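You operate a simulated robot arm through the tools that you are given. There is no shell and no other tool. Be economical: measure what you need, move in short steps, check, and stop when the job is done.

You are at the controls of a simulated robot arm. One attempt, no reset.

Task
Put the orange scrub brush on the top of the front belt. Put two of the mask wads from the top of the service table on the red cabinet top. Press the service start button two times. Turn the heat dial to 40. Open the top red cabinet drawer, put the blue pulley from there on the top of the packing table and shut the drawer again. Stack the 10 A fuse from the top of the packing table on top of the 25 A fuse. Do these in any order.

The check looks at the end state, three seconds after you hand in, the way a careful person would. Anything else that was tipped, shoved, dropped, spilled or broken makes it a failure.

Robot
A 5-joint arm with a fingered hand on a trunk, on a base that drives. Base frame: it is fixed to the floor where the robot stands at the start and does not move with it; the origin is under the middle of the robot, x ahead of it, y to its left, z up. Units: cm, degrees, N and s.
With the tool pointing down near the work surface it reaches from about 26 to 56 cm from the robot's upright axis, wherever it stands. Its first joint turns from -115.0 to 115.0 degrees. Places, roughly: blue pulley [25, -450, 75]; fuse [125, -225, 75]; heat dial [-40, -430, 90]; mask wad (6x5x4 cm) [-20, -250, 80]; mask wad (7x5x4 cm) [-50, -260, 80]; orange scrub brush (11x6x6 cm) [50, 10, 60]; red cabinet top [40, -450, 90]; service start button [-40, -290, 90]; top of the front belt [170, 0, 60]; top of the packing table [180, -200, 80]; top red cabinet drawer [40, -440, 80]. The tool tilts only in the upright plane through the base axis and itself; it spins freely about its own axis. Payload 2.9 kg.
The TCP is the grasp point between the finger pads, 2.2 cm short of the fingertips. In the tool frame z runs along the fingers and y along their closing line. The gripper opens to 12.4 cm. The gripper's body begins 6 cm behind the TCP. The gripper is a hand of 3 fingers: y runs from the thumb to the fingers, the wrist lies at [0, 0, -21.8] in the tool frame, and closing takes about 1.5 s.
Orientation is that of the tool frame in the base frame, as a unit quaternion [x, y, z, w]. With the fingers straight down and closing along the base's y, the tool's x points along the base's -x, its y along +y and its z along -z.

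Tools
- The arm moves only by the tool jog_arm. Its argument "targets" is a list of rows, each a list of 6 numbers: the shift along the base's x, y, z in cm, then the turn, a rotation vector about the base's x, y, z in degrees. In form: [[x, y, z, rx, ry, rz], ...]. A call has 1 to 10 rows; each row is the pose to reach, as a shift and turn from the pose commanded when the call began. "gripper" is the opening in per cent of the stroke, from 0 (shut) to 100 (fully open), set as the call begins (left out, the last holds). A row lasts 0.2 s, in which the tool goes at most 5 cm and 8.6 degrees; a call with a longer step from one row to the next is refused whole, and so is a gripper value outside its range. A pose out of reach is approached as far as the arm can. The call stops where the force on the tool passes 40 N (or 10 N more than at its start, if that is more) or the arm is blocked; 0.2 s more then pass. Each finger travels about 15.3 cm/s and halts on what it meets, pressing with about 25 N; the grip force reading is that of the motor and also rises with nothing between the fingers. The clock runs only during rows and for 0.2 s after the last one: add rows that repeat a pose to give the fingers time. It gives the time, the measured TCP pose, the force on the tool (base axes), the opening and the grip force at its end, in the units of the frame above (readings bear some noise), with the torque about the TCP (base axes, N m) and any sound that the robot's microphone picked up, and new pictures: "pictures" is both (left out), scene, wrist or none.
- Cameras (640 x 400 px; columns grow to the right, rows downward): "scene" is now at [1.37, 12.8, 144.59]; the picture's right is [-0.23, -0.97, 0.00], its down [-0.76, 0.18, -0.62] and it looks along [0.61, -0.14, -0.78] (base axes); focal length 270 px, centre (320, 200). "wrist" rides on the gripper at [6.4, -3.7, -7.5] in the tool frame; the picture's right is [0.50, 0.87, 0.00], its down [-0.62, 0.36, -0.70] and it looks along [-0.61, 0.35, 0.71] (tool axes); focal length 230 px, centre (320, 200). There is no depth. A picture from a camera that has moved, and an enlarged one, comes with that camera's place and axes in the base frame and with its lens.
- raise_lower(by): slides the trunk up (or, below 0, down) by that many cm; the arm and the scene camera ride with it, the base frame stays. It gives what a move gives, with no picture.
- roll_base(legs): drives the robot by 1 to 6 legs, each [ahead, left, turn to the left] in cm, cm and degrees, along the robot's own axes; the way and the turn of a leg run together, so that a leg with both is an arc; at most 150 cm and 180 degrees a leg. The arm and the cameras ride along, it lands a little off, and it stops where it bumps. It gives what a move gives, and a new picture of the scene camera.
- finger_targets(finger1, finger2, thumb_bend): sets how far each is bent, from 0 (flat) to 1 (curled in); at 0.3 the hand is open as for a grip, at 0.7 the pads meet at the TCP. One left out holds its place. A second passes; each finger stops where it meets its share of the squeeze, and holds until it gets a number again. A gripper value or a shape takes the hand back. It gives what a move gives, with no picture; readings hold the bend of each and the force on the fingers (four entries, about 0 where the hand has none), thumb and palm.
- grasp_type(shape): the hand has 3 fingers and takes this shape, open, in about a second: jaw (thumb against the fingers, like two jaws); tri (thumb and two fingers); tip (a fingertip pinch); poke (one finger out to press); point (the index stretched); flat (the hand flat); cup (the hand cupped); fist (a fist). The gripper value then closes the fingers along that shape, each until it touches; the sizes above hold for jaw. It gives what a move gives, with no picture.
- head_to(pan, tilt): turns the head with the scene camera to pan (to the left, within 155 degrees either way) and tilt (down, from -29 to 69), counted from straight ahead of the robot. It gives what a move gives, and a new picture of the scene camera.
- inspect(camera, box): a new picture of the part [left, top, right, bottom] of that camera's present view, enlarged. The clock stands still meanwhile.
- sign_off(): hands the job in; it is judged then, once.

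Work in short steps. Places have to be worked out from the pictures, the camera data and where the tool is seen: move nearer, look again, correct. Check each grasp and each placing, and mend what went wrong. You have 207 turns and 260 pictures in all, those below and enlarged ones among them. Open the gripper and draw the arm clear of the work before you hand the job in, unless the task says otherwise.

The tools are called after ">>>" by a JSON object that holds its "op" and its "data". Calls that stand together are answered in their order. jog_arm: Moves the arm, as the interface text tells. Its arguments: {"type":"object","properties":{"targets":{"type":"array"},"gripper":{"type":"number"},"pictures":{"type":"string","enum":["both","scene","wrist","none"]}},"required":["targets"]} The other tools are called the same way: raise_lower (by) slides the trunk up or down; grasp_type (shape) gives the hand a shape; finger_targets (finger1, finger2, thumb_bend) moves the fingers one by one; roll_base (legs) drives the base; head_to (pan, tilt) turns the head that bears the scene camera; inspect (camera, box) takes an enlarged picture of a part of a camera's view; sign_off () hands the job in.

At the start:

```text
time: 0.0
tool_pos: [37.19, 9.91, 93.26]
ee_rot: [0.0, 1.0, 0.0, 0.0]
wrist_force: [-0.6, -0.3, -0.3]
moment: [-0.01, 0.05, 0.02]
grip_width: 12.4
grasp_force: 0.0
shape: jaw
bend: [0.3, 0.3, 0.3]
finger forces: [0.0, 0.0, 0.0, 0.1, 0.0, 0.1]
trunk travel left (down, up): [-55.0, 44.0]
robot x, y, heading: [-0.16, -0.06, -0.3]
head pan, tilt: [-13.3, 51.5]
```

scene: 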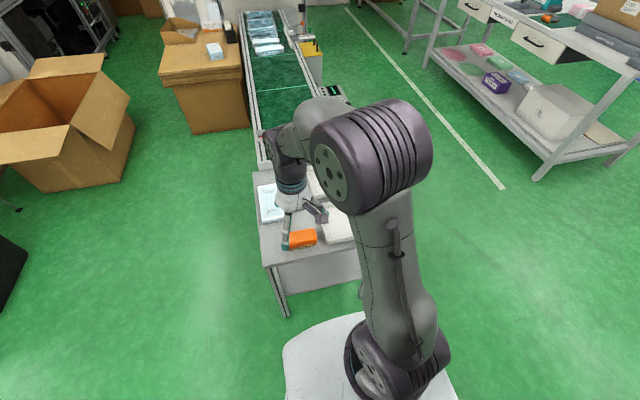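
wrist: 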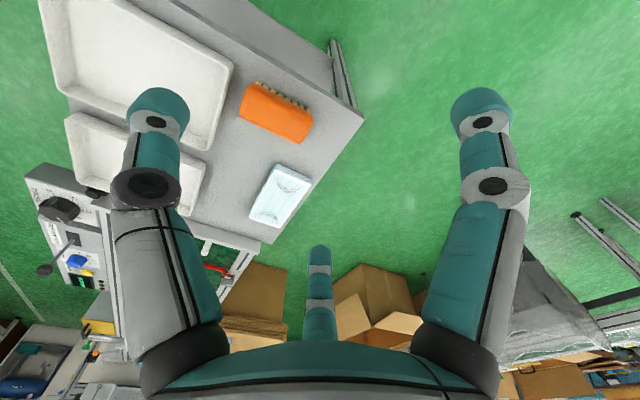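

The brush looks to be near [50.5, 8, 60], long side roughly along y. I turn the hand to close along x and come above it.

>>> {"op": "jog_arm", "data": {"targets": [[1.3, -0.2, -1, 0, 0, -8.4], [2.6, -0.4, -2, 0, 0, -16.8], [3.9, -0.6, -3, 0, 0, -25.2], [5.2, -0.8, -4, 0, 0, -33.6], [6.6, -1, -5, 0, 0, -42], [8, -1.2, -6, 0, 0, -50.4], [9.3, -1.4, -8, 0, 0, -58.8], [10.6, -1.6, -10, 0, 0, -67.2], [12, -1.8, -12, 0, 0, -75.6], [13.3, -1.9, -14, 0, 0, -84]], "gripper": 100}}

```text
time: 2.2
tool_pos: [50.61, 8.22, 79.14]
ee_rot: [0.67, 0.742, -0.001, -0.001]
wrist_force: [0.1, -1.2, 0.6]
moment: [0.0, 0.0, 0.03]
grip_width: 12.4
grasp_force: 0.0
shape: jaw
bend: [0.3, 0.3, 0.3]
finger forces: [0.1, 0.0, 0.0, 0.0, 0.0, 0.0]
trunk travel left (down, up): [-55.0, 44.0]
robot x, y, heading: [0.5, -0.26, -0.1]
head pan, tilt: [-13.3, 51.5]
camera scene: at [1.43, 12.81, 144.6], right [-0.23, -0.97, 0.0], down [-0.76, 0.18, -0.62], along [0.61, -0.14, -0.78], focal length 270 px, centre (320, 200)
camera wrist: at [46.39, 14.08, 86.62], right [0.81, 0.59, 0.0], down [0.42, -0.58, 0.7], along [0.41, -0.57, -0.71], focal length 230 px, centre (320, 200)
```

scene: 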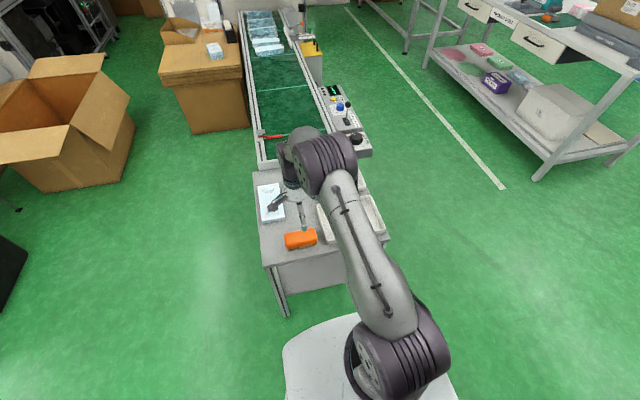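
wrist: 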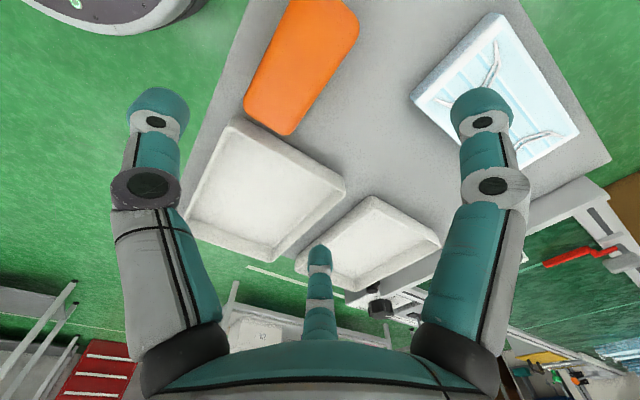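

Triangulating puts the brush top near z 65.5, centre [48, 8]. I shift and come down part way.

>>> {"op": "jog_arm", "data": {"targets": [[-2.6, -0.4, -3, 0, 0, 0], [-2.6, -0.4, -7, 0, 0, 0]]}}

>>> {"op": "inspect", "data": {"camera": "scene", "box": [240, 170, 400, 270]}}

```text
time: 2.8
tool_pos: [47.88, 7.73, 71.94]
ee_rot: [0.669, 0.743, 0.001, 0.0]
wrist_force: [0.0, -0.3, -0.2]
moment: [0.0, 0.03, 0.05]
grip_width: 12.39
grasp_force: 0.1
shape: jaw
bend: [0.3, 0.3, 0.3]
finger forces: [0.0, 0.0, 0.1, 0.1, 0.0, 0.0]
trunk travel left (down, up): [-55.0, 44.0]
robot x, y, heading: [-0.18, 0.22, 0.0]
head pan, tilt: [-13.3, 51.5]
camera scene: at [1.47, 12.81, 144.6], right [-0.23, -0.97, 0.0], down [-0.76, 0.18, -0.62], along [0.6, -0.14, -0.78], focal length 270 px, centre (320, 200)
camera wrist: at [43.69, 13.69, 79.52], right [0.81, 0.59, 0.0], down [0.42, -0.58, 0.7], along [0.41, -0.57, -0.71], focal length 230 px, centre (320, 200)
```

scene: 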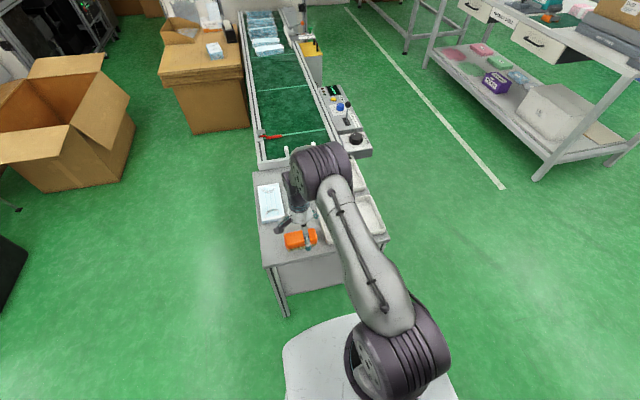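
wrist: 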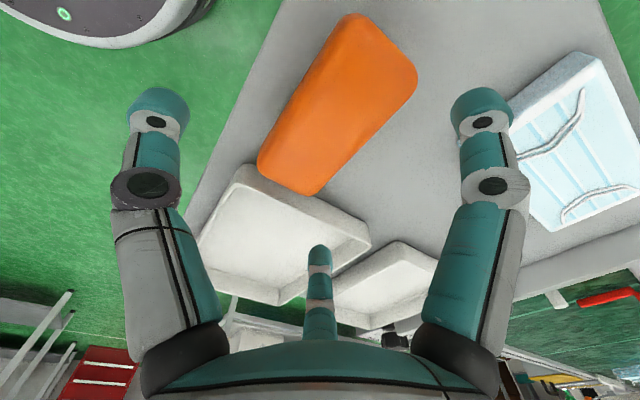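

```text
4.00 times, centred on (320, 220) of scene
camera zoom: at [1.47, 12.81, 144.6], right [-0.23, -0.97, 0.0], down [-0.76, 0.18, -0.62], along [0.6, -0.14, -0.78], focal length 1078 px, centre (320, 120)
```

zoom: 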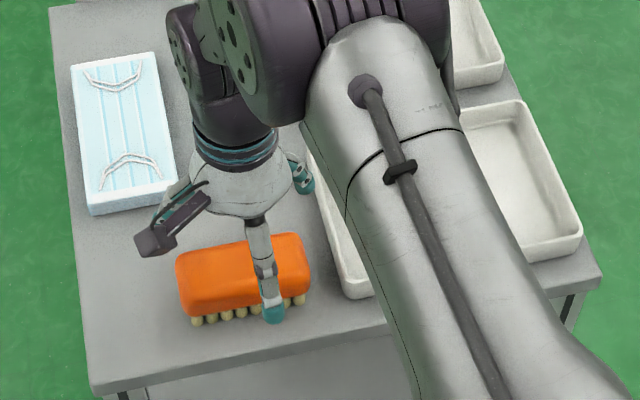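

Brush top centre now computes to about [47.9, 8.2], ends at y 2.7 and 13.8. The fingers look spread 120° apart, so I half close in the air to see how they travel.

>>> {"op": "jog_arm", "data": {"targets": [[0, 0, 2, 0, 0, 0], [0, 0, 3, 0, 0, 0], [0, 0, 3, 0, 0, 0], [0, 0, 3, 0, 0, 0]], "gripper": 45}}

>>> {"op": "inspect", "data": {"camera": "scene", "box": [240, 170, 400, 270]}}

```text
time: 3.8
tool_pos: [48.03, 7.71, 75.27]
ee_rot: [0.669, 0.743, 0.0, 0.0]
wrist_force: [0.6, -0.3, -0.6]
moment: [-0.01, 0.01, 0.01]
grip_width: 5.63
grasp_force: 0.1
shape: jaw
bend: [0.39, 0.39, 0.7]
finger forces: [0.0, 0.0, 0.0, 0.0, 0.0, 0.1]
trunk travel left (down, up): [-55.0, 44.0]
robot x, y, heading: [-0.38, -0.14, -0.1]
head pan, tilt: [-13.3, 51.5]
camera scene: at [1.37, 12.8, 144.59], right [-0.23, -0.97, 0.0], down [-0.76, 0.18, -0.62], along [0.61, -0.14, -0.78], focal length 270 px, centre (320, 200)
camera wrist: at [43.66, 13.69, 82.69], right [0.81, 0.59, 0.0], down [0.42, -0.58, 0.7], along [0.41, -0.57, -0.71], focal length 230 px, centre (320, 200)
```

scene: 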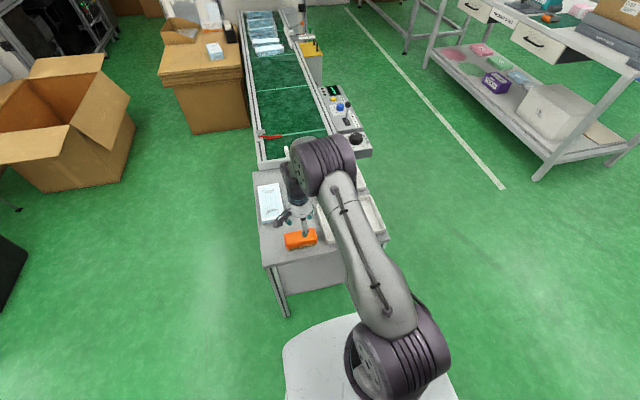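
wrist: 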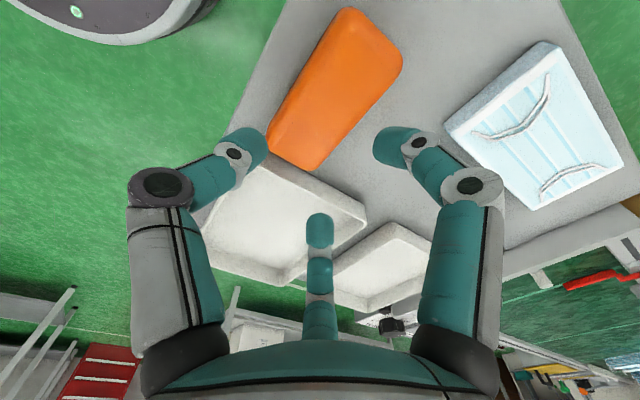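

```text
4.00 times, centred on (320, 220) of scene
camera zoom: at [1.37, 12.8, 144.59], right [-0.23, -0.97, 0.0], down [-0.76, 0.18, -0.62], along [0.61, -0.14, -0.78], focal length 1078 px, centre (320, 120)
```

zoom: 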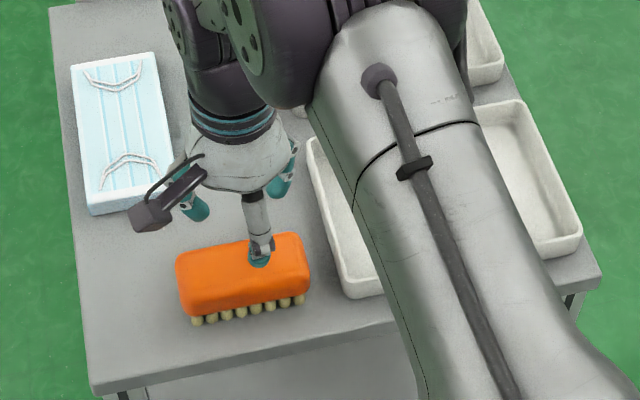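

The fingers converge as they close: at 65% they should straddle the brush's 6 cm width within its length and clear of the tray. I set that, square up, and come down.

>>> {"op": "jog_arm", "data": {"targets": [[-0.1, 0.6, 0, 0, 0, -6], [-0.1, 0.6, 0, 0, 0, -6], [-0.1, 0.6, -4, 0, 0, -6], [-0.1, 0.6, -8, 0, 0, -6]], "gripper": 68}}

>>> {"op": "inspect", "data": {"camera": "scene", "box": [240, 170, 400, 270]}}

```text
time: 4.8
tool_pos: [48.54, 8.32, 69.2]
ee_rot: [0.708, 0.706, 0.012, 0.008]
wrist_force: [3.6, -1.1, 28.9]
moment: [-0.19, -0.71, -0.14]
grip_width: 8.38
grasp_force: 0.1
shape: jaw
bend: [0.25, 0.23, 0.72]
finger forces: [13.0, 15.8, 0.0, 0.1, 0.1, 0.0]
trunk travel left (down, up): [-55.0, 44.0]
robot x, y, heading: [0.31, -0.1, -0.1]
head pan, tilt: [-13.3, 51.5]
stopped in row 4: the force on the tool passed its limit at 73 N (the readings are from after the stop); the commanded pose is now the measured one
camera scene: at [1.05, 12.74, 144.66], right [-0.23, -0.97, 0.0], down [-0.76, 0.18, -0.62], along [0.61, -0.14, -0.78], focal length 270 px, centre (320, 200)
camera wrist: at [44.79, 14.62, 76.56], right [0.87, 0.5, 0.03], down [0.34, -0.62, 0.71], along [0.37, -0.6, -0.71], focal length 230 px, centre (320, 200)
```

scene: 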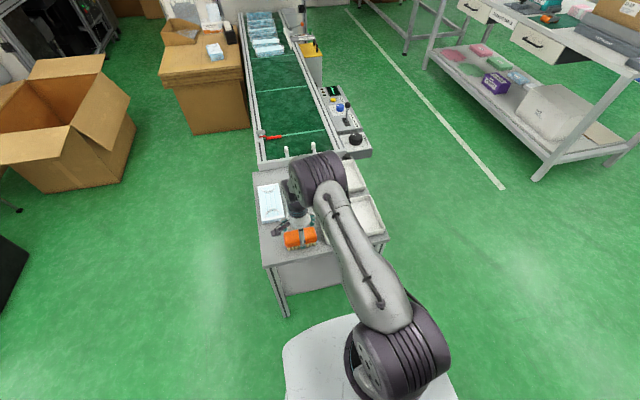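
wrist: 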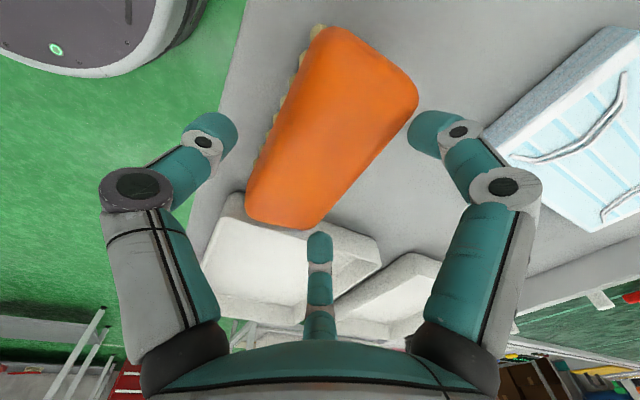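

```text
4.00 times, centred on (320, 220) of scene
camera zoom: at [1.05, 12.74, 144.66], right [-0.23, -0.97, 0.0], down [-0.76, 0.18, -0.62], along [0.61, -0.14, -0.78], focal length 1078 px, centre (320, 120)
```

zoom: 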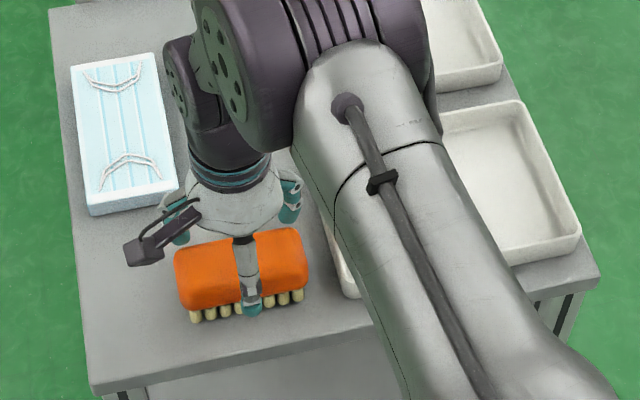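

Fingers met the brush's top edge (about 30 N). I lift off again and look at what the brush did.

>>> {"op": "jog_arm", "data": {"targets": [[0, 0, 3, 0, 0, 0], [0, 0, 6, 0, 0, 0], [0, 0, 6, 0, 0, 0]]}}

>>> {"op": "inspect", "data": {"camera": "scene", "box": [240, 170, 400, 270]}}

```text
time: 5.6
tool_pos: [48.59, 8.38, 74.63]
ee_rot: [0.708, 0.706, 0.007, 0.005]
wrist_force: [0.1, -0.7, 0.0]
moment: [0.02, 0.01, 0.0]
grip_width: 8.43
grasp_force: 0.1
shape: jaw
bend: [0.29, 0.29, 0.72]
finger forces: [0.0, 0.1, 0.0, 0.0, 0.0, 0.1]
trunk travel left (down, up): [-55.0, 44.0]
robot x, y, heading: [-0.48, 0.04, -0.1]
head pan, tilt: [-13.3, 51.5]
camera scene: at [1.41, 12.81, 144.59], right [-0.23, -0.97, 0.0], down [-0.76, 0.18, -0.62], along [0.61, -0.14, -0.78], focal length 270 px, centre (320, 200)
camera wrist: at [44.82, 14.68, 82.15], right [0.87, 0.5, 0.02], down [0.34, -0.62, 0.71], along [0.36, -0.61, -0.71], focal length 230 px, centre (320, 200)
```

scene: 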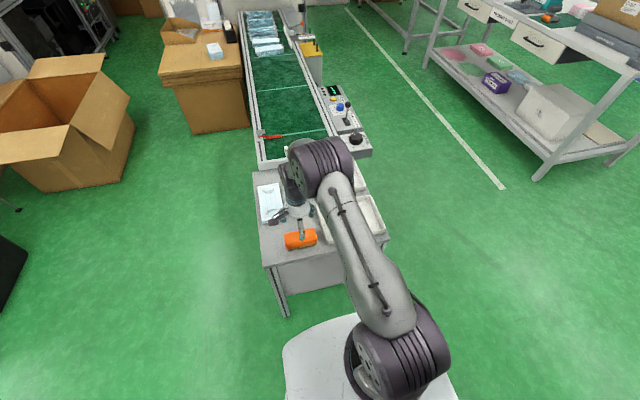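
wrist: 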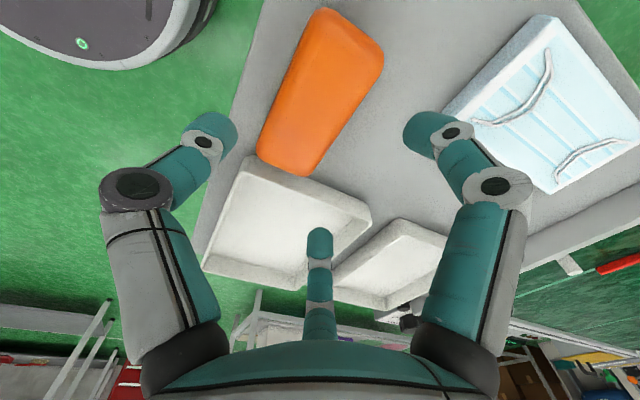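

```text
4.00 times, centred on (320, 220) of scene
camera zoom: at [1.41, 12.81, 144.59], right [-0.23, -0.97, 0.0], down [-0.76, 0.18, -0.62], along [0.61, -0.14, -0.78], focal length 1078 px, centre (320, 120)
```

zoom: 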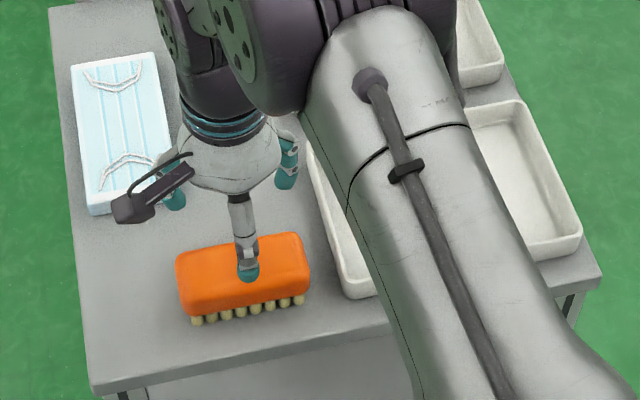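

Brush is unharmed. The fingers stay near +3…4 cm on their side while the thumb does most of the travel, so I shift +1.2 in x, open to 82%, and descend again.

>>> {"op": "jog_arm", "data": {"targets": [[1.2, 0.3, 0, 0, 0, 0], [1.2, 0.3, 0, 0, 0, 0], [1.2, 0.3, -3, 0, 0, 0], [1.2, 0.3, -5, 0, 0, 0], [1.2, 0.3, -7, 0, 0, 0]], "gripper": 82}}

>>> {"op": "inspect", "data": {"camera": "scene", "box": [240, 170, 400, 270]}}

```text
time: 6.8
tool_pos: [49.66, 8.62, 67.94]
ee_rot: [0.707, 0.707, 0.008, 0.006]
wrist_force: [-0.1, -0.3, 0.5]
moment: [-0.02, 0.04, 0.01]
grip_width: 10.14
grasp_force: 0.0
shape: jaw
bend: [0.26, 0.26, 0.45]
finger forces: [0.0, 0.0, 0.0, 0.0, 0.0, 0.0]
trunk travel left (down, up): [-55.0, 44.0]
robot x, y, heading: [0.19, 0.02, 0.3]
head pan, tilt: [-13.3, 51.5]
camera scene: at [1.44, 12.81, 144.6], right [-0.23, -0.97, 0.0], down [-0.76, 0.18, -0.62], along [0.61, -0.14, -0.78], focal length 270 px, centre (320, 200)
camera wrist: at [45.97, 14.91, 75.25], right [0.87, 0.5, 0.02], down [0.34, -0.62, 0.71], along [0.36, -0.61, -0.71], focal length 230 px, centre (320, 200)
```

scene: 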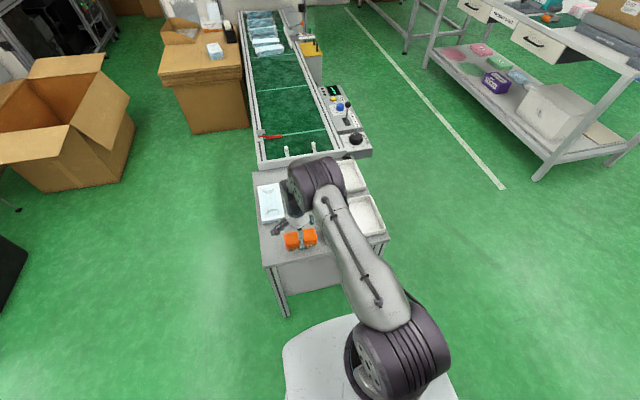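
wrist: 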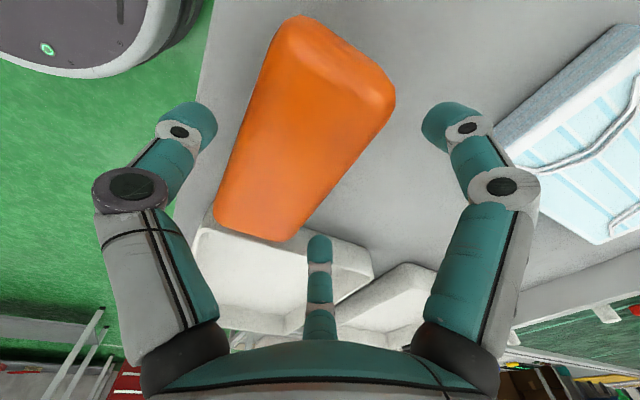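

```text
4.00 times, centred on (320, 220) of scene
camera zoom: at [1.44, 12.81, 144.6], right [-0.23, -0.97, 0.0], down [-0.76, 0.18, -0.62], along [0.61, -0.14, -0.78], focal length 1078 px, centre (320, 120)
```

zoom: 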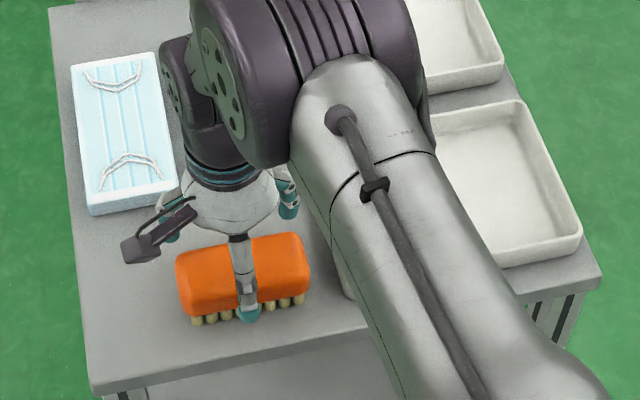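

No contact and the fingers straddle the brush. I go down 3.5 cm more, then close.

>>> {"op": "jog_arm", "data": {"targets": [[0, 0, -2, 0, 0, 0], [0, 0, -3.5, 0, 0, 0]]}}

```text
time: 7.4
tool_pos: [49.69, 8.66, 64.34]
ee_rot: [0.708, 0.707, 0.008, 0.006]
wrist_force: [0.0, 0.6, -0.5]
moment: [-0.01, 0.03, -0.02]
grip_width: 10.12
grasp_force: 0.1
shape: jaw
bend: [0.26, 0.26, 0.45]
finger forces: [0.0, 0.0, 0.1, 0.0, 0.0, 0.0]
trunk travel left (down, up): [-55.0, 44.0]
robot x, y, heading: [-0.14, 0.0, -0.2]
head pan, tilt: [-13.3, 51.5]
camera scene: at [1.41, 12.8, 144.6], right [-0.23, -0.97, 0.0], down [-0.76, 0.18, -0.62], along [0.61, -0.14, -0.78], focal length 270 px, centre (320, 200)
camera wrist: at [45.91, 14.97, 71.72], right [0.87, 0.5, 0.02], down [0.34, -0.62, 0.71], along [0.36, -0.61, -0.71], focal length 230 px, centre (320, 200)
```

scene: 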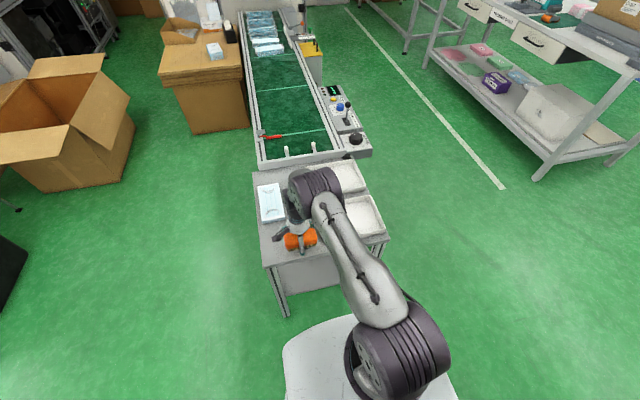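
wrist: 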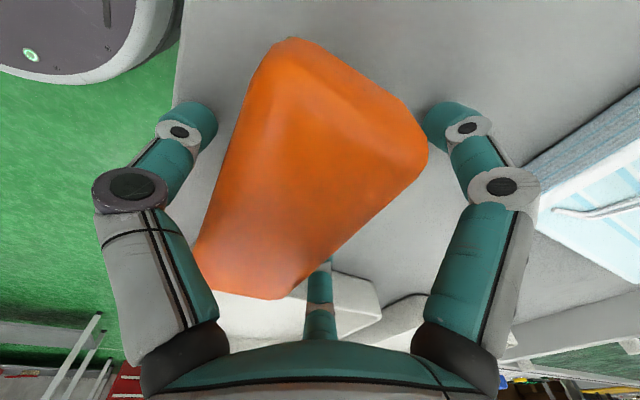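

Brush is between thumb and fingers; I close.

>>> {"op": "jog_arm", "data": {"targets": [[0, 0, -0.6, 0, 0, 0], [0, 0, -0.6, 0, 0, 0], [0, 0, -0.6, 0, 0, 0], [0, 0, -0.6, 0, 0, 0], [0, 0, -0.6, 0, 0, 0], [0, 0, -0.6, 0, 0, 0], [0, 0, -0.6, 0, 0, 0], [0, 0, -0.6, 0, 0, 0]], "gripper": 20}}

```text
time: 8.0
tool_pos: [49.72, 8.6, 64.06]
ee_rot: [0.708, 0.706, 0.011, 0.007]
wrist_force: [-1.0, -0.6, 29.7]
moment: [0.02, 1.3, 0.11]
grip_width: 5.19
grasp_force: 24.6
shape: jaw
bend: [0.75, 0.82, 0.7]
finger forces: [29.9, 9.4, 0.1, 0.0, 58.7, 0.1]
trunk travel left (down, up): [-55.0, 44.0]
robot x, y, heading: [0.26, -0.14, -0.1]
head pan, tilt: [-13.3, 51.5]
stopped in row 3: the force on the tool passed its limit at 40 N (the readings are from after the stop); the commanded pose is now the measured one
camera scene: at [1.01, 12.7, 144.63], right [-0.23, -0.97, 0.0], down [-0.76, 0.18, -0.62], along [0.61, -0.14, -0.78], focal length 270 px, centre (320, 200)
camera wrist: at [45.85, 14.95, 71.54], right [0.87, 0.5, 0.03], down [0.34, -0.62, 0.71], along [0.37, -0.6, -0.71], focal length 230 px, centre (320, 200)
```

scene: 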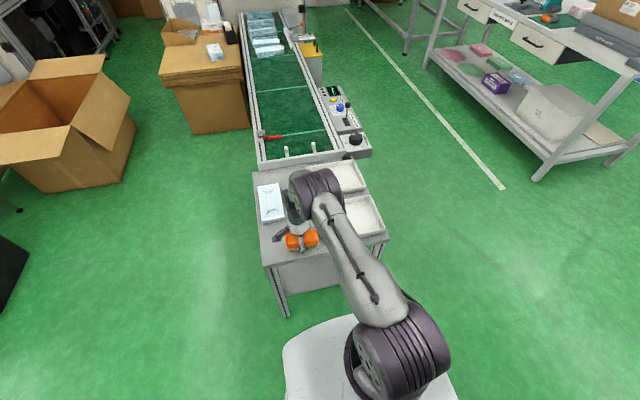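
wrist: 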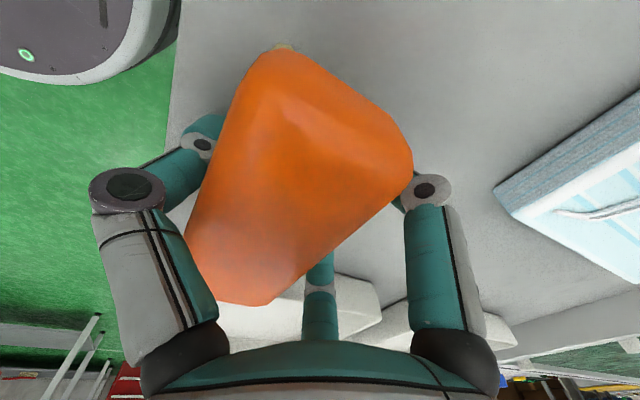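

It is gripped (width 5.2, thumb and both fingers loaded). I lift straight up and check.

>>> {"op": "jog_arm", "data": {"targets": [[0, 0, 1, 0, 0, 0], [0, 0, 3, 0, 0, 0], [0, 0, 7, 0, 0, 0], [0, 0, 11, 0, 0, 0], [0, 0, 15, 0, 0, 0], [0, 0, 15, 0, 0, 0]]}}

```text
time: 9.4
tool_pos: [49.87, 8.82, 78.88]
ee_rot: [0.708, 0.706, 0.008, 0.005]
wrist_force: [0.4, -1.1, -1.1]
moment: [0.06, -0.02, 0.0]
grip_width: 5.28
grasp_force: 25.3
shape: jaw
bend: [0.75, 0.82, 0.7]
finger forces: [27.3, 9.7, 0.0, 0.0, 35.5, 0.0]
trunk travel left (down, up): [-55.0, 44.0]
robot x, y, heading: [0.21, -0.15, 0.1]
head pan, tilt: [-13.3, 51.5]
camera scene: at [1.44, 12.82, 144.59], right [-0.23, -0.97, 0.0], down [-0.76, 0.18, -0.62], along [0.61, -0.14, -0.78], focal length 270 px, centre (320, 200)
camera wrist: at [46.06, 15.03, 86.35], right [0.87, 0.5, 0.02], down [0.34, -0.62, 0.71], along [0.36, -0.61, -0.71], focal length 230 px, centre (320, 200)
```

scene: 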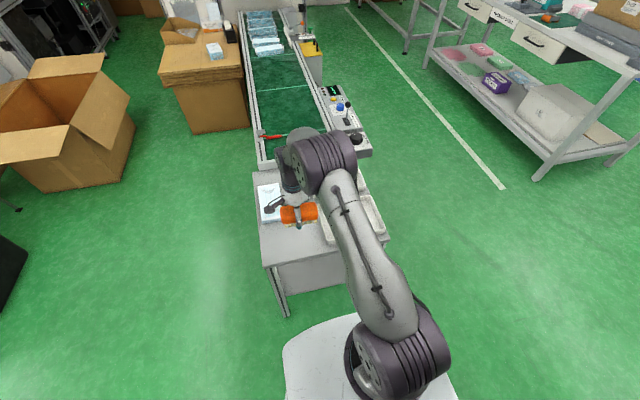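
wrist: 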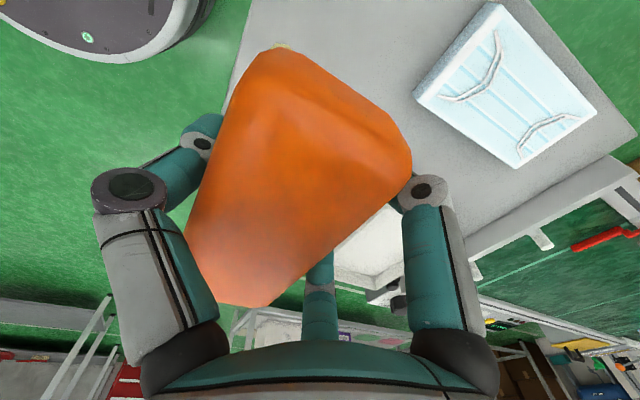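

The brush is held. The belt's free part is around [160, -5] (y from -17 to 17, control panel along y -20…-31 up to x≈144). I drive right, ahead, then turn left to face it.

>>> {"op": "roll_base", "data": {"legs": [[0, -65, 0], [150, 0, 0], [15, 0, 0], [0, 0, 90]]}}

```text
time: 24.8
tool_pos: [156.12, -16.28, 78.89]
ee_rot: [0.01, 1.0, 0.01, -0.002]
wrist_force: [0.1, 0.2, -1.0]
moment: [-0.01, 0.01, -0.01]
grip_width: 5.25
grasp_force: 25.2
shape: jaw
bend: [0.75, 0.82, 0.7]
finger forces: [26.8, 9.3, 0.0, 0.1, 34.6, 0.1]
trunk travel left (down, up): [-55.0, 44.0]
robot x, y, heading: [164.21, -66.05, 89.1]
head pan, tilt: [-13.3, 51.5]
camera scene: at [151.22, -64.58, 144.59], right [0.97, -0.25, 0.0], down [-0.19, -0.76, -0.62], along [0.15, 0.6, -0.78], focal length 270 px, centre (320, 200)
```

scene: 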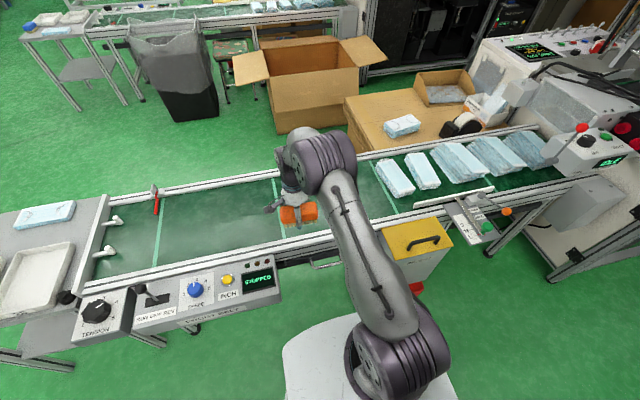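

Facing the belt ("STOPPED"). I roll 5 cm closer, then extend the arm.

>>> {"op": "roll_base", "data": {"legs": [[5, 0, 0]]}}

>>> {"op": "jog_arm", "data": {"targets": [[0, 2, -3, 0, 0, 0], [0, 4, -6, 0, 0, 0], [0, 5, -8, 0, 0, 0], [0, 5, -10, 0, 0, 0]]}}

>>> {"op": "inspect", "data": {"camera": "scene", "box": [220, 160, 380, 260]}}

```text
time: 25.7
tool_pos: [156.14, -11.13, 78.91]
ee_rot: [0.01, 1.0, 0.01, -0.002]
wrist_force: [-0.4, 0.1, -0.3]
moment: [-0.06, 0.0, -0.01]
grip_width: 5.24
grasp_force: 24.9
shape: jaw
bend: [0.75, 0.82, 0.7]
finger forces: [27.0, 9.5, 0.1, 0.0, 34.8, 0.1]
trunk travel left (down, up): [-55.0, 44.0]
robot x, y, heading: [164.1, -61.2, 88.9]
head pan, tilt: [-13.3, 51.5]
camera scene: at [151.31, -59.39, 144.59], right [0.97, -0.25, 0.0], down [-0.19, -0.76, -0.62], along [0.15, 0.6, -0.78], focal length 270 px, centre (320, 200)
```

scene: 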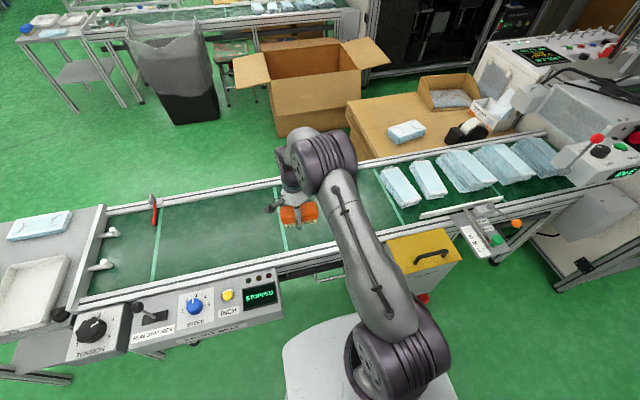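

```text
time: 26.7
tool_pos: [156.28, -6.29, 69.01]
ee_rot: [0.01, 1.0, 0.01, -0.003]
wrist_force: [0.3, 0.5, -0.5]
moment: [0.0, -0.01, 0.0]
grip_width: 5.23
grasp_force: 24.9
shape: jaw
bend: [0.75, 0.82, 0.7]
finger forces: [27.1, 9.6, 0.0, 0.0, 35.2, 0.0]
trunk travel left (down, up): [-55.0, 44.0]
robot x, y, heading: [164.16, -61.2, 88.9]
head pan, tilt: [-13.3, 51.5]
camera scene: at [151.31, -59.55, 144.6], right [0.97, -0.25, 0.0], down [-0.19, -0.76, -0.62], along [0.15, 0.6, -0.78], focal length 270 px, centre (320, 200)
camera wrist: at [149.87, -10.08, 76.41], right [-0.48, 0.88, 0.02], down [0.63, 0.33, 0.71], along [0.61, 0.35, -0.71], focal length 230 px, centre (320, 200)
```

scene: 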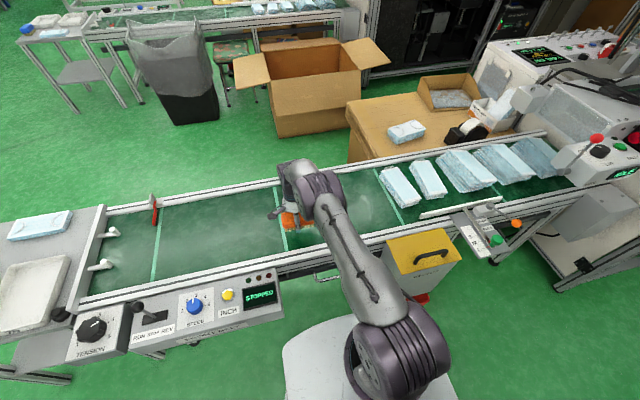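
wrist: 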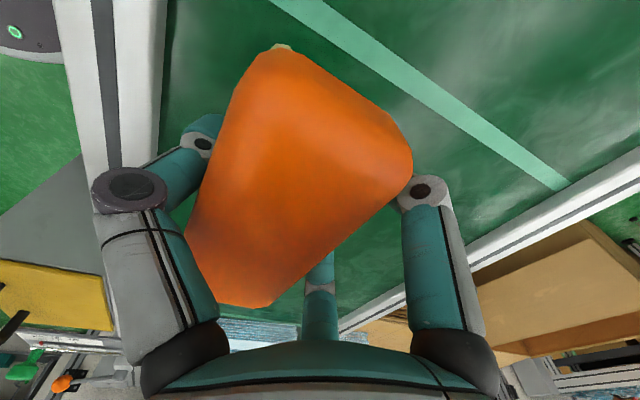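

```text
4.00 times, centred on (300, 210) of scene
camera zoom: at [151.31, -59.55, 144.6], right [0.97, -0.25, 0.0], down [-0.19, -0.76, -0.62], along [0.15, 0.6, -0.78], focal length 1078 px, centre (400, 160)
```

zoom: 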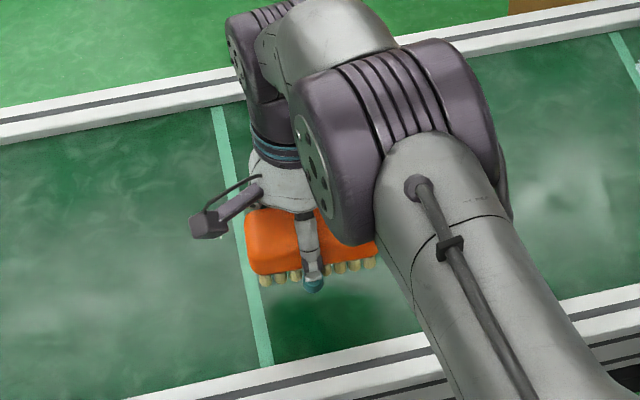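

Well over the belt. I lower in small steps until contact.

>>> {"op": "jog_arm", "data": {"targets": [[0, 0, -2, 0, 0, 0], [0, 0, -3, 0, 0, 0], [0, 0, -3.6, 0, 0, 0], [0, 0, -4.2, 0, 0, 0]], "pictures": "wrist"}}

>>> {"op": "inspect", "data": {"camera": "scene", "box": [260, 180, 340, 230]}}

```text
time: 27.7
tool_pos: [156.15, -6.13, 64.72]
ee_rot: [0.01, 1.0, 0.011, -0.001]
wrist_force: [-0.2, 0.2, 0.4]
moment: [-0.02, 0.02, -0.04]
grip_width: 5.23
grasp_force: 25.1
shape: jaw
bend: [0.75, 0.82, 0.7]
finger forces: [27.2, 9.7, 0.1, 0.0, 35.5, 0.0]
trunk travel left (down, up): [-55.0, 44.0]
robot x, y, heading: [164.18, -61.1, 88.8]
head pan, tilt: [-13.3, 51.5]
camera wrist: at [149.77, -10.1, 72.12], right [-0.48, 0.88, 0.02], down [0.63, 0.33, 0.71], along [0.61, 0.35, -0.71], focal length 230 px, centre (320, 200)
```

wrist: 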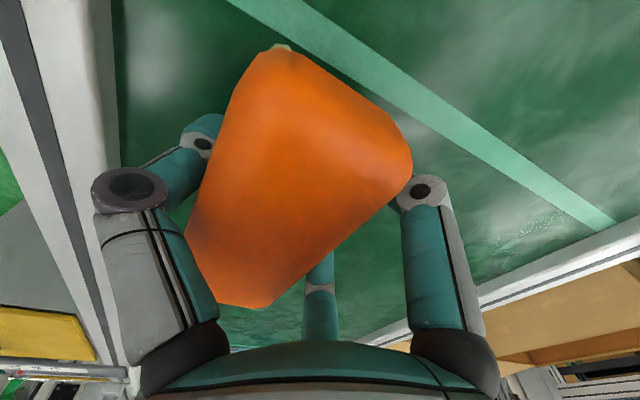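

```text
8.00 times, centred on (300, 205) of scene
camera zoom: at [151.31, -59.56, 144.59], right [0.97, -0.25, 0.0], down [-0.19, -0.76, -0.62], along [0.15, 0.6, -0.78], focal length 2157 px, centre (480, 160)
```

zoom: 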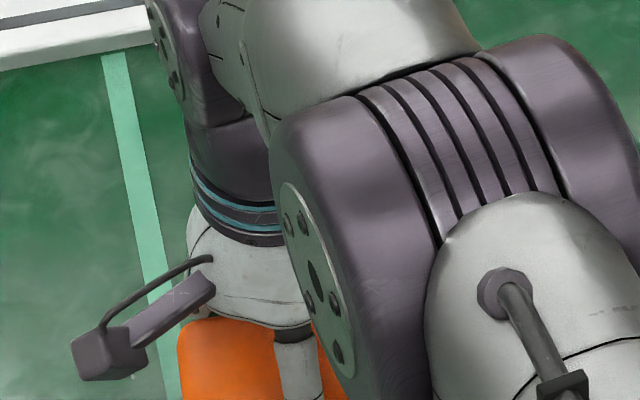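

No contact yet; continue down.

>>> {"op": "jog_arm", "data": {"targets": [[0, 0, -0.5, 0, 0, 0], [0, 0, -1, 0, 0, 0], [0, 0, -1.5, 0, 0, 0], [0, 0, -2, 0, 0, 0], [0, 0, -2.5, 0, 0, 0], [0, 0, -3, 0, 0, 0]], "pictures": "scene"}}

```text
time: 28.5
tool_pos: [156.17, -6.13, 64.17]
ee_rot: [0.01, 1.0, 0.016, -0.003]
wrist_force: [1.7, -5.6, 29.0]
moment: [-1.66, -0.03, 0.09]
grip_width: 5.14
grasp_force: 24.7
shape: jaw
bend: [0.75, 0.82, 0.7]
finger forces: [24.3, 7.5, 0.0, 0.1, 59.8, 0.0]
trunk travel left (down, up): [-55.0, 44.0]
robot x, y, heading: [163.7, -61.09, 89.1]
head pan, tilt: [-13.3, 51.5]
stopped in row 3: the force on the tool passed its limit at 46 N (the readings are from after the stop); the commanded pose is now the measured one
camera scene: at [151.4, -60.02, 144.65], right [0.97, -0.25, 0.0], down [-0.19, -0.76, -0.62], along [0.15, 0.61, -0.78], focal length 270 px, centre (320, 200)
```

scene: 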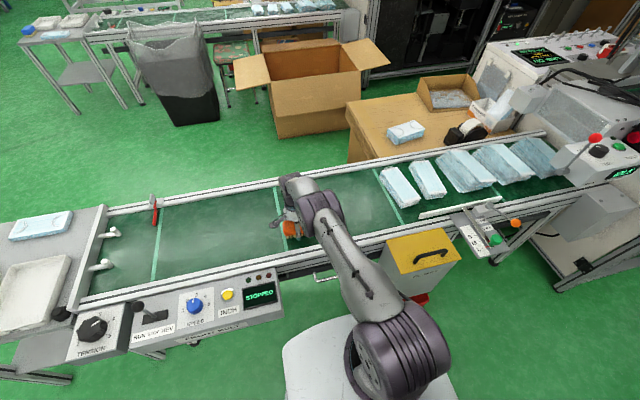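

Contact at 64.2. I ease up slightly, open, and then lift.

>>> {"op": "jog_arm", "data": {"targets": [[0, 0, 0.2, 0, 0, 0], [0, 0, 0.2, 0, 0, 0], [0, 0, 0.2, 0, 0, 0], [0, 0, 0.2, 0, 0, 0], [0, 0, 0.2, 0, 0, 0], [0, 0, 3, 0, 0, 0], [0, 0, 7, 0, 0, 0], [0, 0, 12, 0, 0, 0], [0, 0, 16, 0, 0, 0]], "gripper": 100}}

```text
time: 28.9
tool_pos: [156.19, -5.93, 64.09]
ee_rot: [0.01, 1.0, 0.016, -0.003]
wrist_force: [1.1, 2.8, 11.9]
moment: [-0.79, 0.0, 0.06]
grip_width: 12.39
grasp_force: 0.0
shape: jaw
bend: [0.31, 0.3, 0.29]
finger forces: [0.0, 0.0, 0.1, 0.0, 13.1, 0.1]
trunk travel left (down, up): [-55.0, 44.0]
robot x, y, heading: [163.82, -61.24, 89.2]
head pan, tilt: [-13.3, 51.5]
stopped in row 2: the force on the tool passed its limit at 43 N (the readings are from after the stop); the commanded pose is now the measured one
camera scene: at [151.4, -59.69, 144.58], right [0.97, -0.25, 0.0], down [-0.19, -0.76, -0.62], along [0.15, 0.6, -0.78], focal length 270 px, centre (320, 200)
camera wrist: at [149.82, -9.83, 71.57], right [-0.48, 0.88, 0.03], down [0.63, 0.32, 0.71], along [0.61, 0.36, -0.71], focal length 230 px, centre (320, 200)
```

scene: 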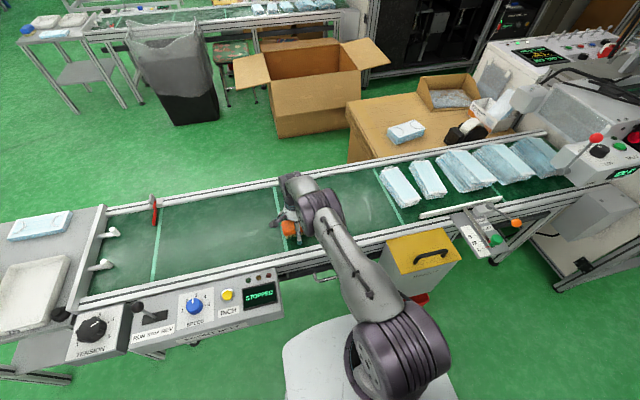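
wrist: 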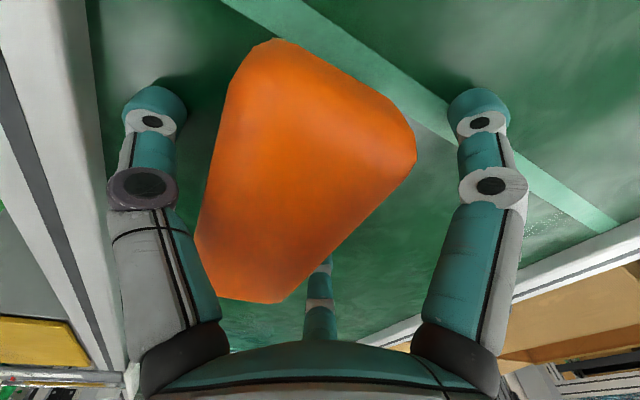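

Released; the opened thumb tip touches the belt. I lift straight up.

>>> {"op": "jog_arm", "data": {"targets": [[0, 0, 2, 0, 0, 0], [0, 0, 6, 0, 0, 0], [0, 0, 11, 0, 0, 0], [0, 0, 16, 0, 0, 0], [0, 0, 20, 0, 0, 0]]}}

```text
time: 30.1
tool_pos: [156.12, -5.74, 84.1]
ee_rot: [0.009, 1.0, 0.015, -0.002]
wrist_force: [0.1, -0.7, 0.0]
moment: [0.02, 0.02, 0.0]
grip_width: 12.41
grasp_force: 0.1
shape: jaw
bend: [0.3, 0.3, 0.3]
finger forces: [0.1, 0.1, 0.1, 0.1, 0.0, 0.0]
trunk travel left (down, up): [-55.0, 44.0]
robot x, y, heading: [163.87, -61.49, 89.1]
head pan, tilt: [-13.3, 51.5]
camera scene: at [151.33, -59.64, 144.59], right [0.97, -0.25, 0.0], down [-0.19, -0.76, -0.62], along [0.15, 0.6, -0.78], focal length 270 px, centre (320, 200)
camera wrist: at [149.79, -9.71, 91.55], right [-0.48, 0.87, 0.03], down [0.63, 0.32, 0.71], along [0.61, 0.36, -0.7], focal length 230 px, centre (320, 200)
```

scene: 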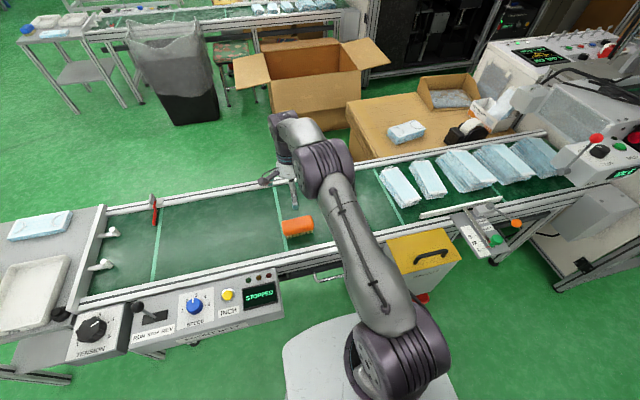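
wrist: 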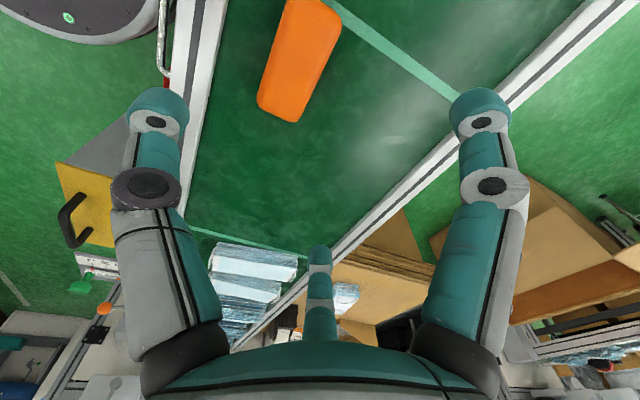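

The brush rests upright on the belt. Next the packing table; I back away and turn round to look at it.

>>> {"op": "roll_base", "data": {"legs": [[-25, 0, 0], [0, 0, -90], [0, 0, -90]]}}

>>> {"op": "head_to", "data": {"pan": 0, "tilt": 35}}

```text
time: 39.6
tool_pos: [170.87, -141.93, 84.11]
ee_rot: [1.0, -0.015, 0.003, 0.017]
wrist_force: [0.0, 0.0, 0.2]
moment: [0.01, -0.01, 0.05]
grip_width: 12.41
grasp_force: 0.1
shape: jaw
bend: [0.3, 0.3, 0.3]
finger forces: [0.1, 0.0, 0.0, 0.0, 0.0, 0.0]
trunk travel left (down, up): [-55.0, 44.0]
robot x, y, heading: [163.6, -86.41, -91.8]
head pan, tilt: [-13.3, 51.5]
camera scene: at [176.34, -88.14, 144.59], right [-0.97, 0.26, 0.0], down [0.2, 0.76, -0.62], along [-0.16, -0.6, -0.78], focal length 270 px, centre (320, 200)
```

scene: 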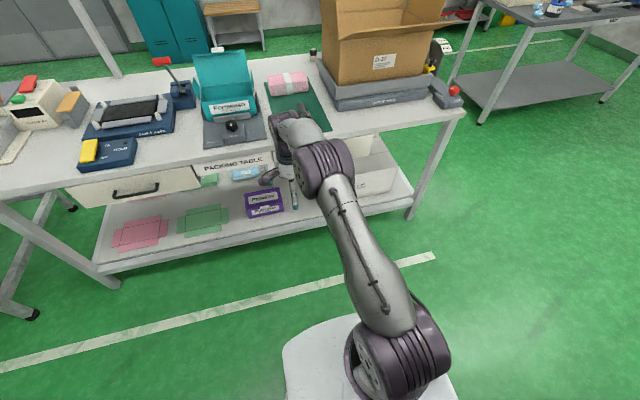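

```text
time: 40.4
tool_pos: [170.91, -141.93, 84.06]
ee_rot: [1.0, -0.015, 0.002, 0.017]
wrist_force: [-0.2, -1.3, 0.3]
moment: [-0.02, 0.01, 0.01]
grip_width: 12.4
grasp_force: 0.1
shape: jaw
bend: [0.3, 0.3, 0.3]
finger forces: [0.0, 0.1, 0.1, 0.0, 0.0, 0.0]
trunk travel left (down, up): [-55.0, 44.0]
robot x, y, heading: [163.53, -86.62, -91.7]
head pan, tilt: [0.0, 35.0]
camera scene: at [178.03, -89.63, 146.96], right [-1.0, 0.03, 0.0], down [0.02, 0.57, -0.82], along [-0.02, -0.82, -0.57], focal length 270 px, centre (320, 200)
```

scene: 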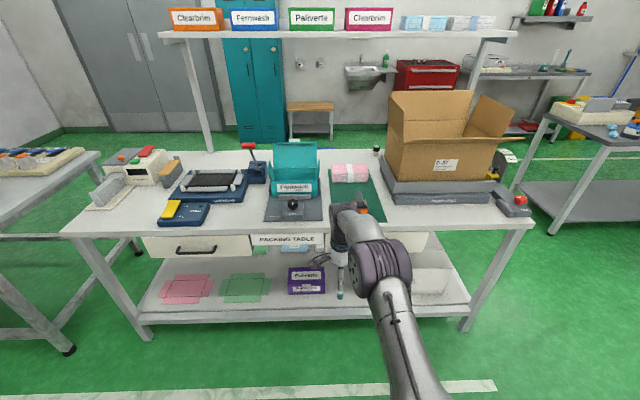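

I look closer at the packing table for the fuses.

>>> {"op": "inspect", "data": {"camera": "scene", "box": [320, 130, 480, 230]}}

>>> {"op": "inspect", "data": {"camera": "scene", "box": [400, 130, 560, 230]}}

>>> {"op": "inspect", "data": {"camera": "scene", "box": [70, 130, 230, 230]}}

>>> {"op": "inspect", "data": {"camera": "scene", "box": [480, 50, 640, 150]}}

```text
4.00 times, centred on (400, 180) of scene
camera zoom: at [178.03, -89.63, 146.96], right [-1.0, 0.03, 0.0], down [0.02, 0.57, -0.82], along [-0.02, -0.82, -0.57], focal length 1078 px, centre (0, 280)
```

zoom: 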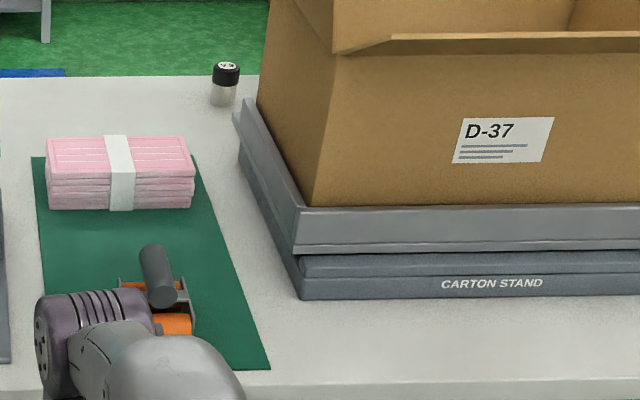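

```text
4.00 times, centred on (480, 180) of scene
camera zoom: at [178.03, -89.63, 146.96], right [-1.0, 0.03, 0.0], down [0.02, 0.57, -0.82], along [-0.02, -0.82, -0.57], focal length 1078 px, centre (-320, 280)
```

zoom: 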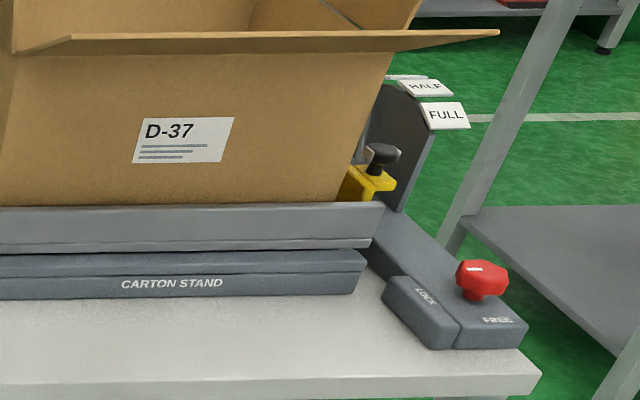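

```text
4.00 times, centred on (150, 180) of scene
camera zoom: at [178.03, -89.63, 146.96], right [-1.0, 0.03, 0.0], down [0.02, 0.57, -0.82], along [-0.02, -0.82, -0.57], focal length 1078 px, centre (1000, 280)
```

zoom: 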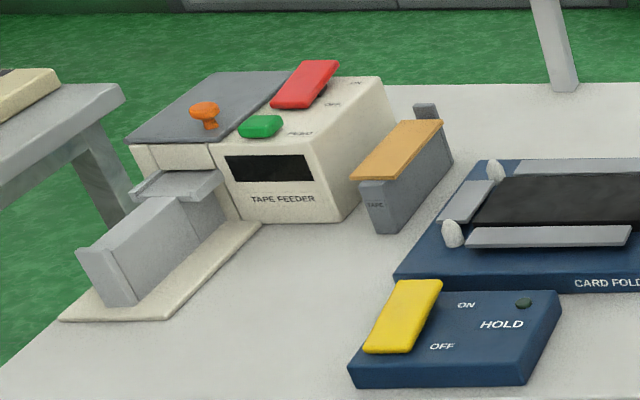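

```text
4.00 times, centred on (560, 100) of scene
camera zoom: at [178.03, -89.63, 146.96], right [-1.0, 0.03, 0.0], down [0.02, 0.57, -0.82], along [-0.02, -0.82, -0.57], focal length 1078 px, centre (-640, 600)
```

zoom: 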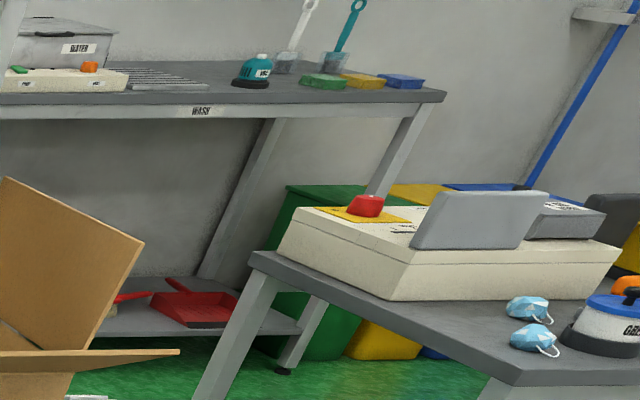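

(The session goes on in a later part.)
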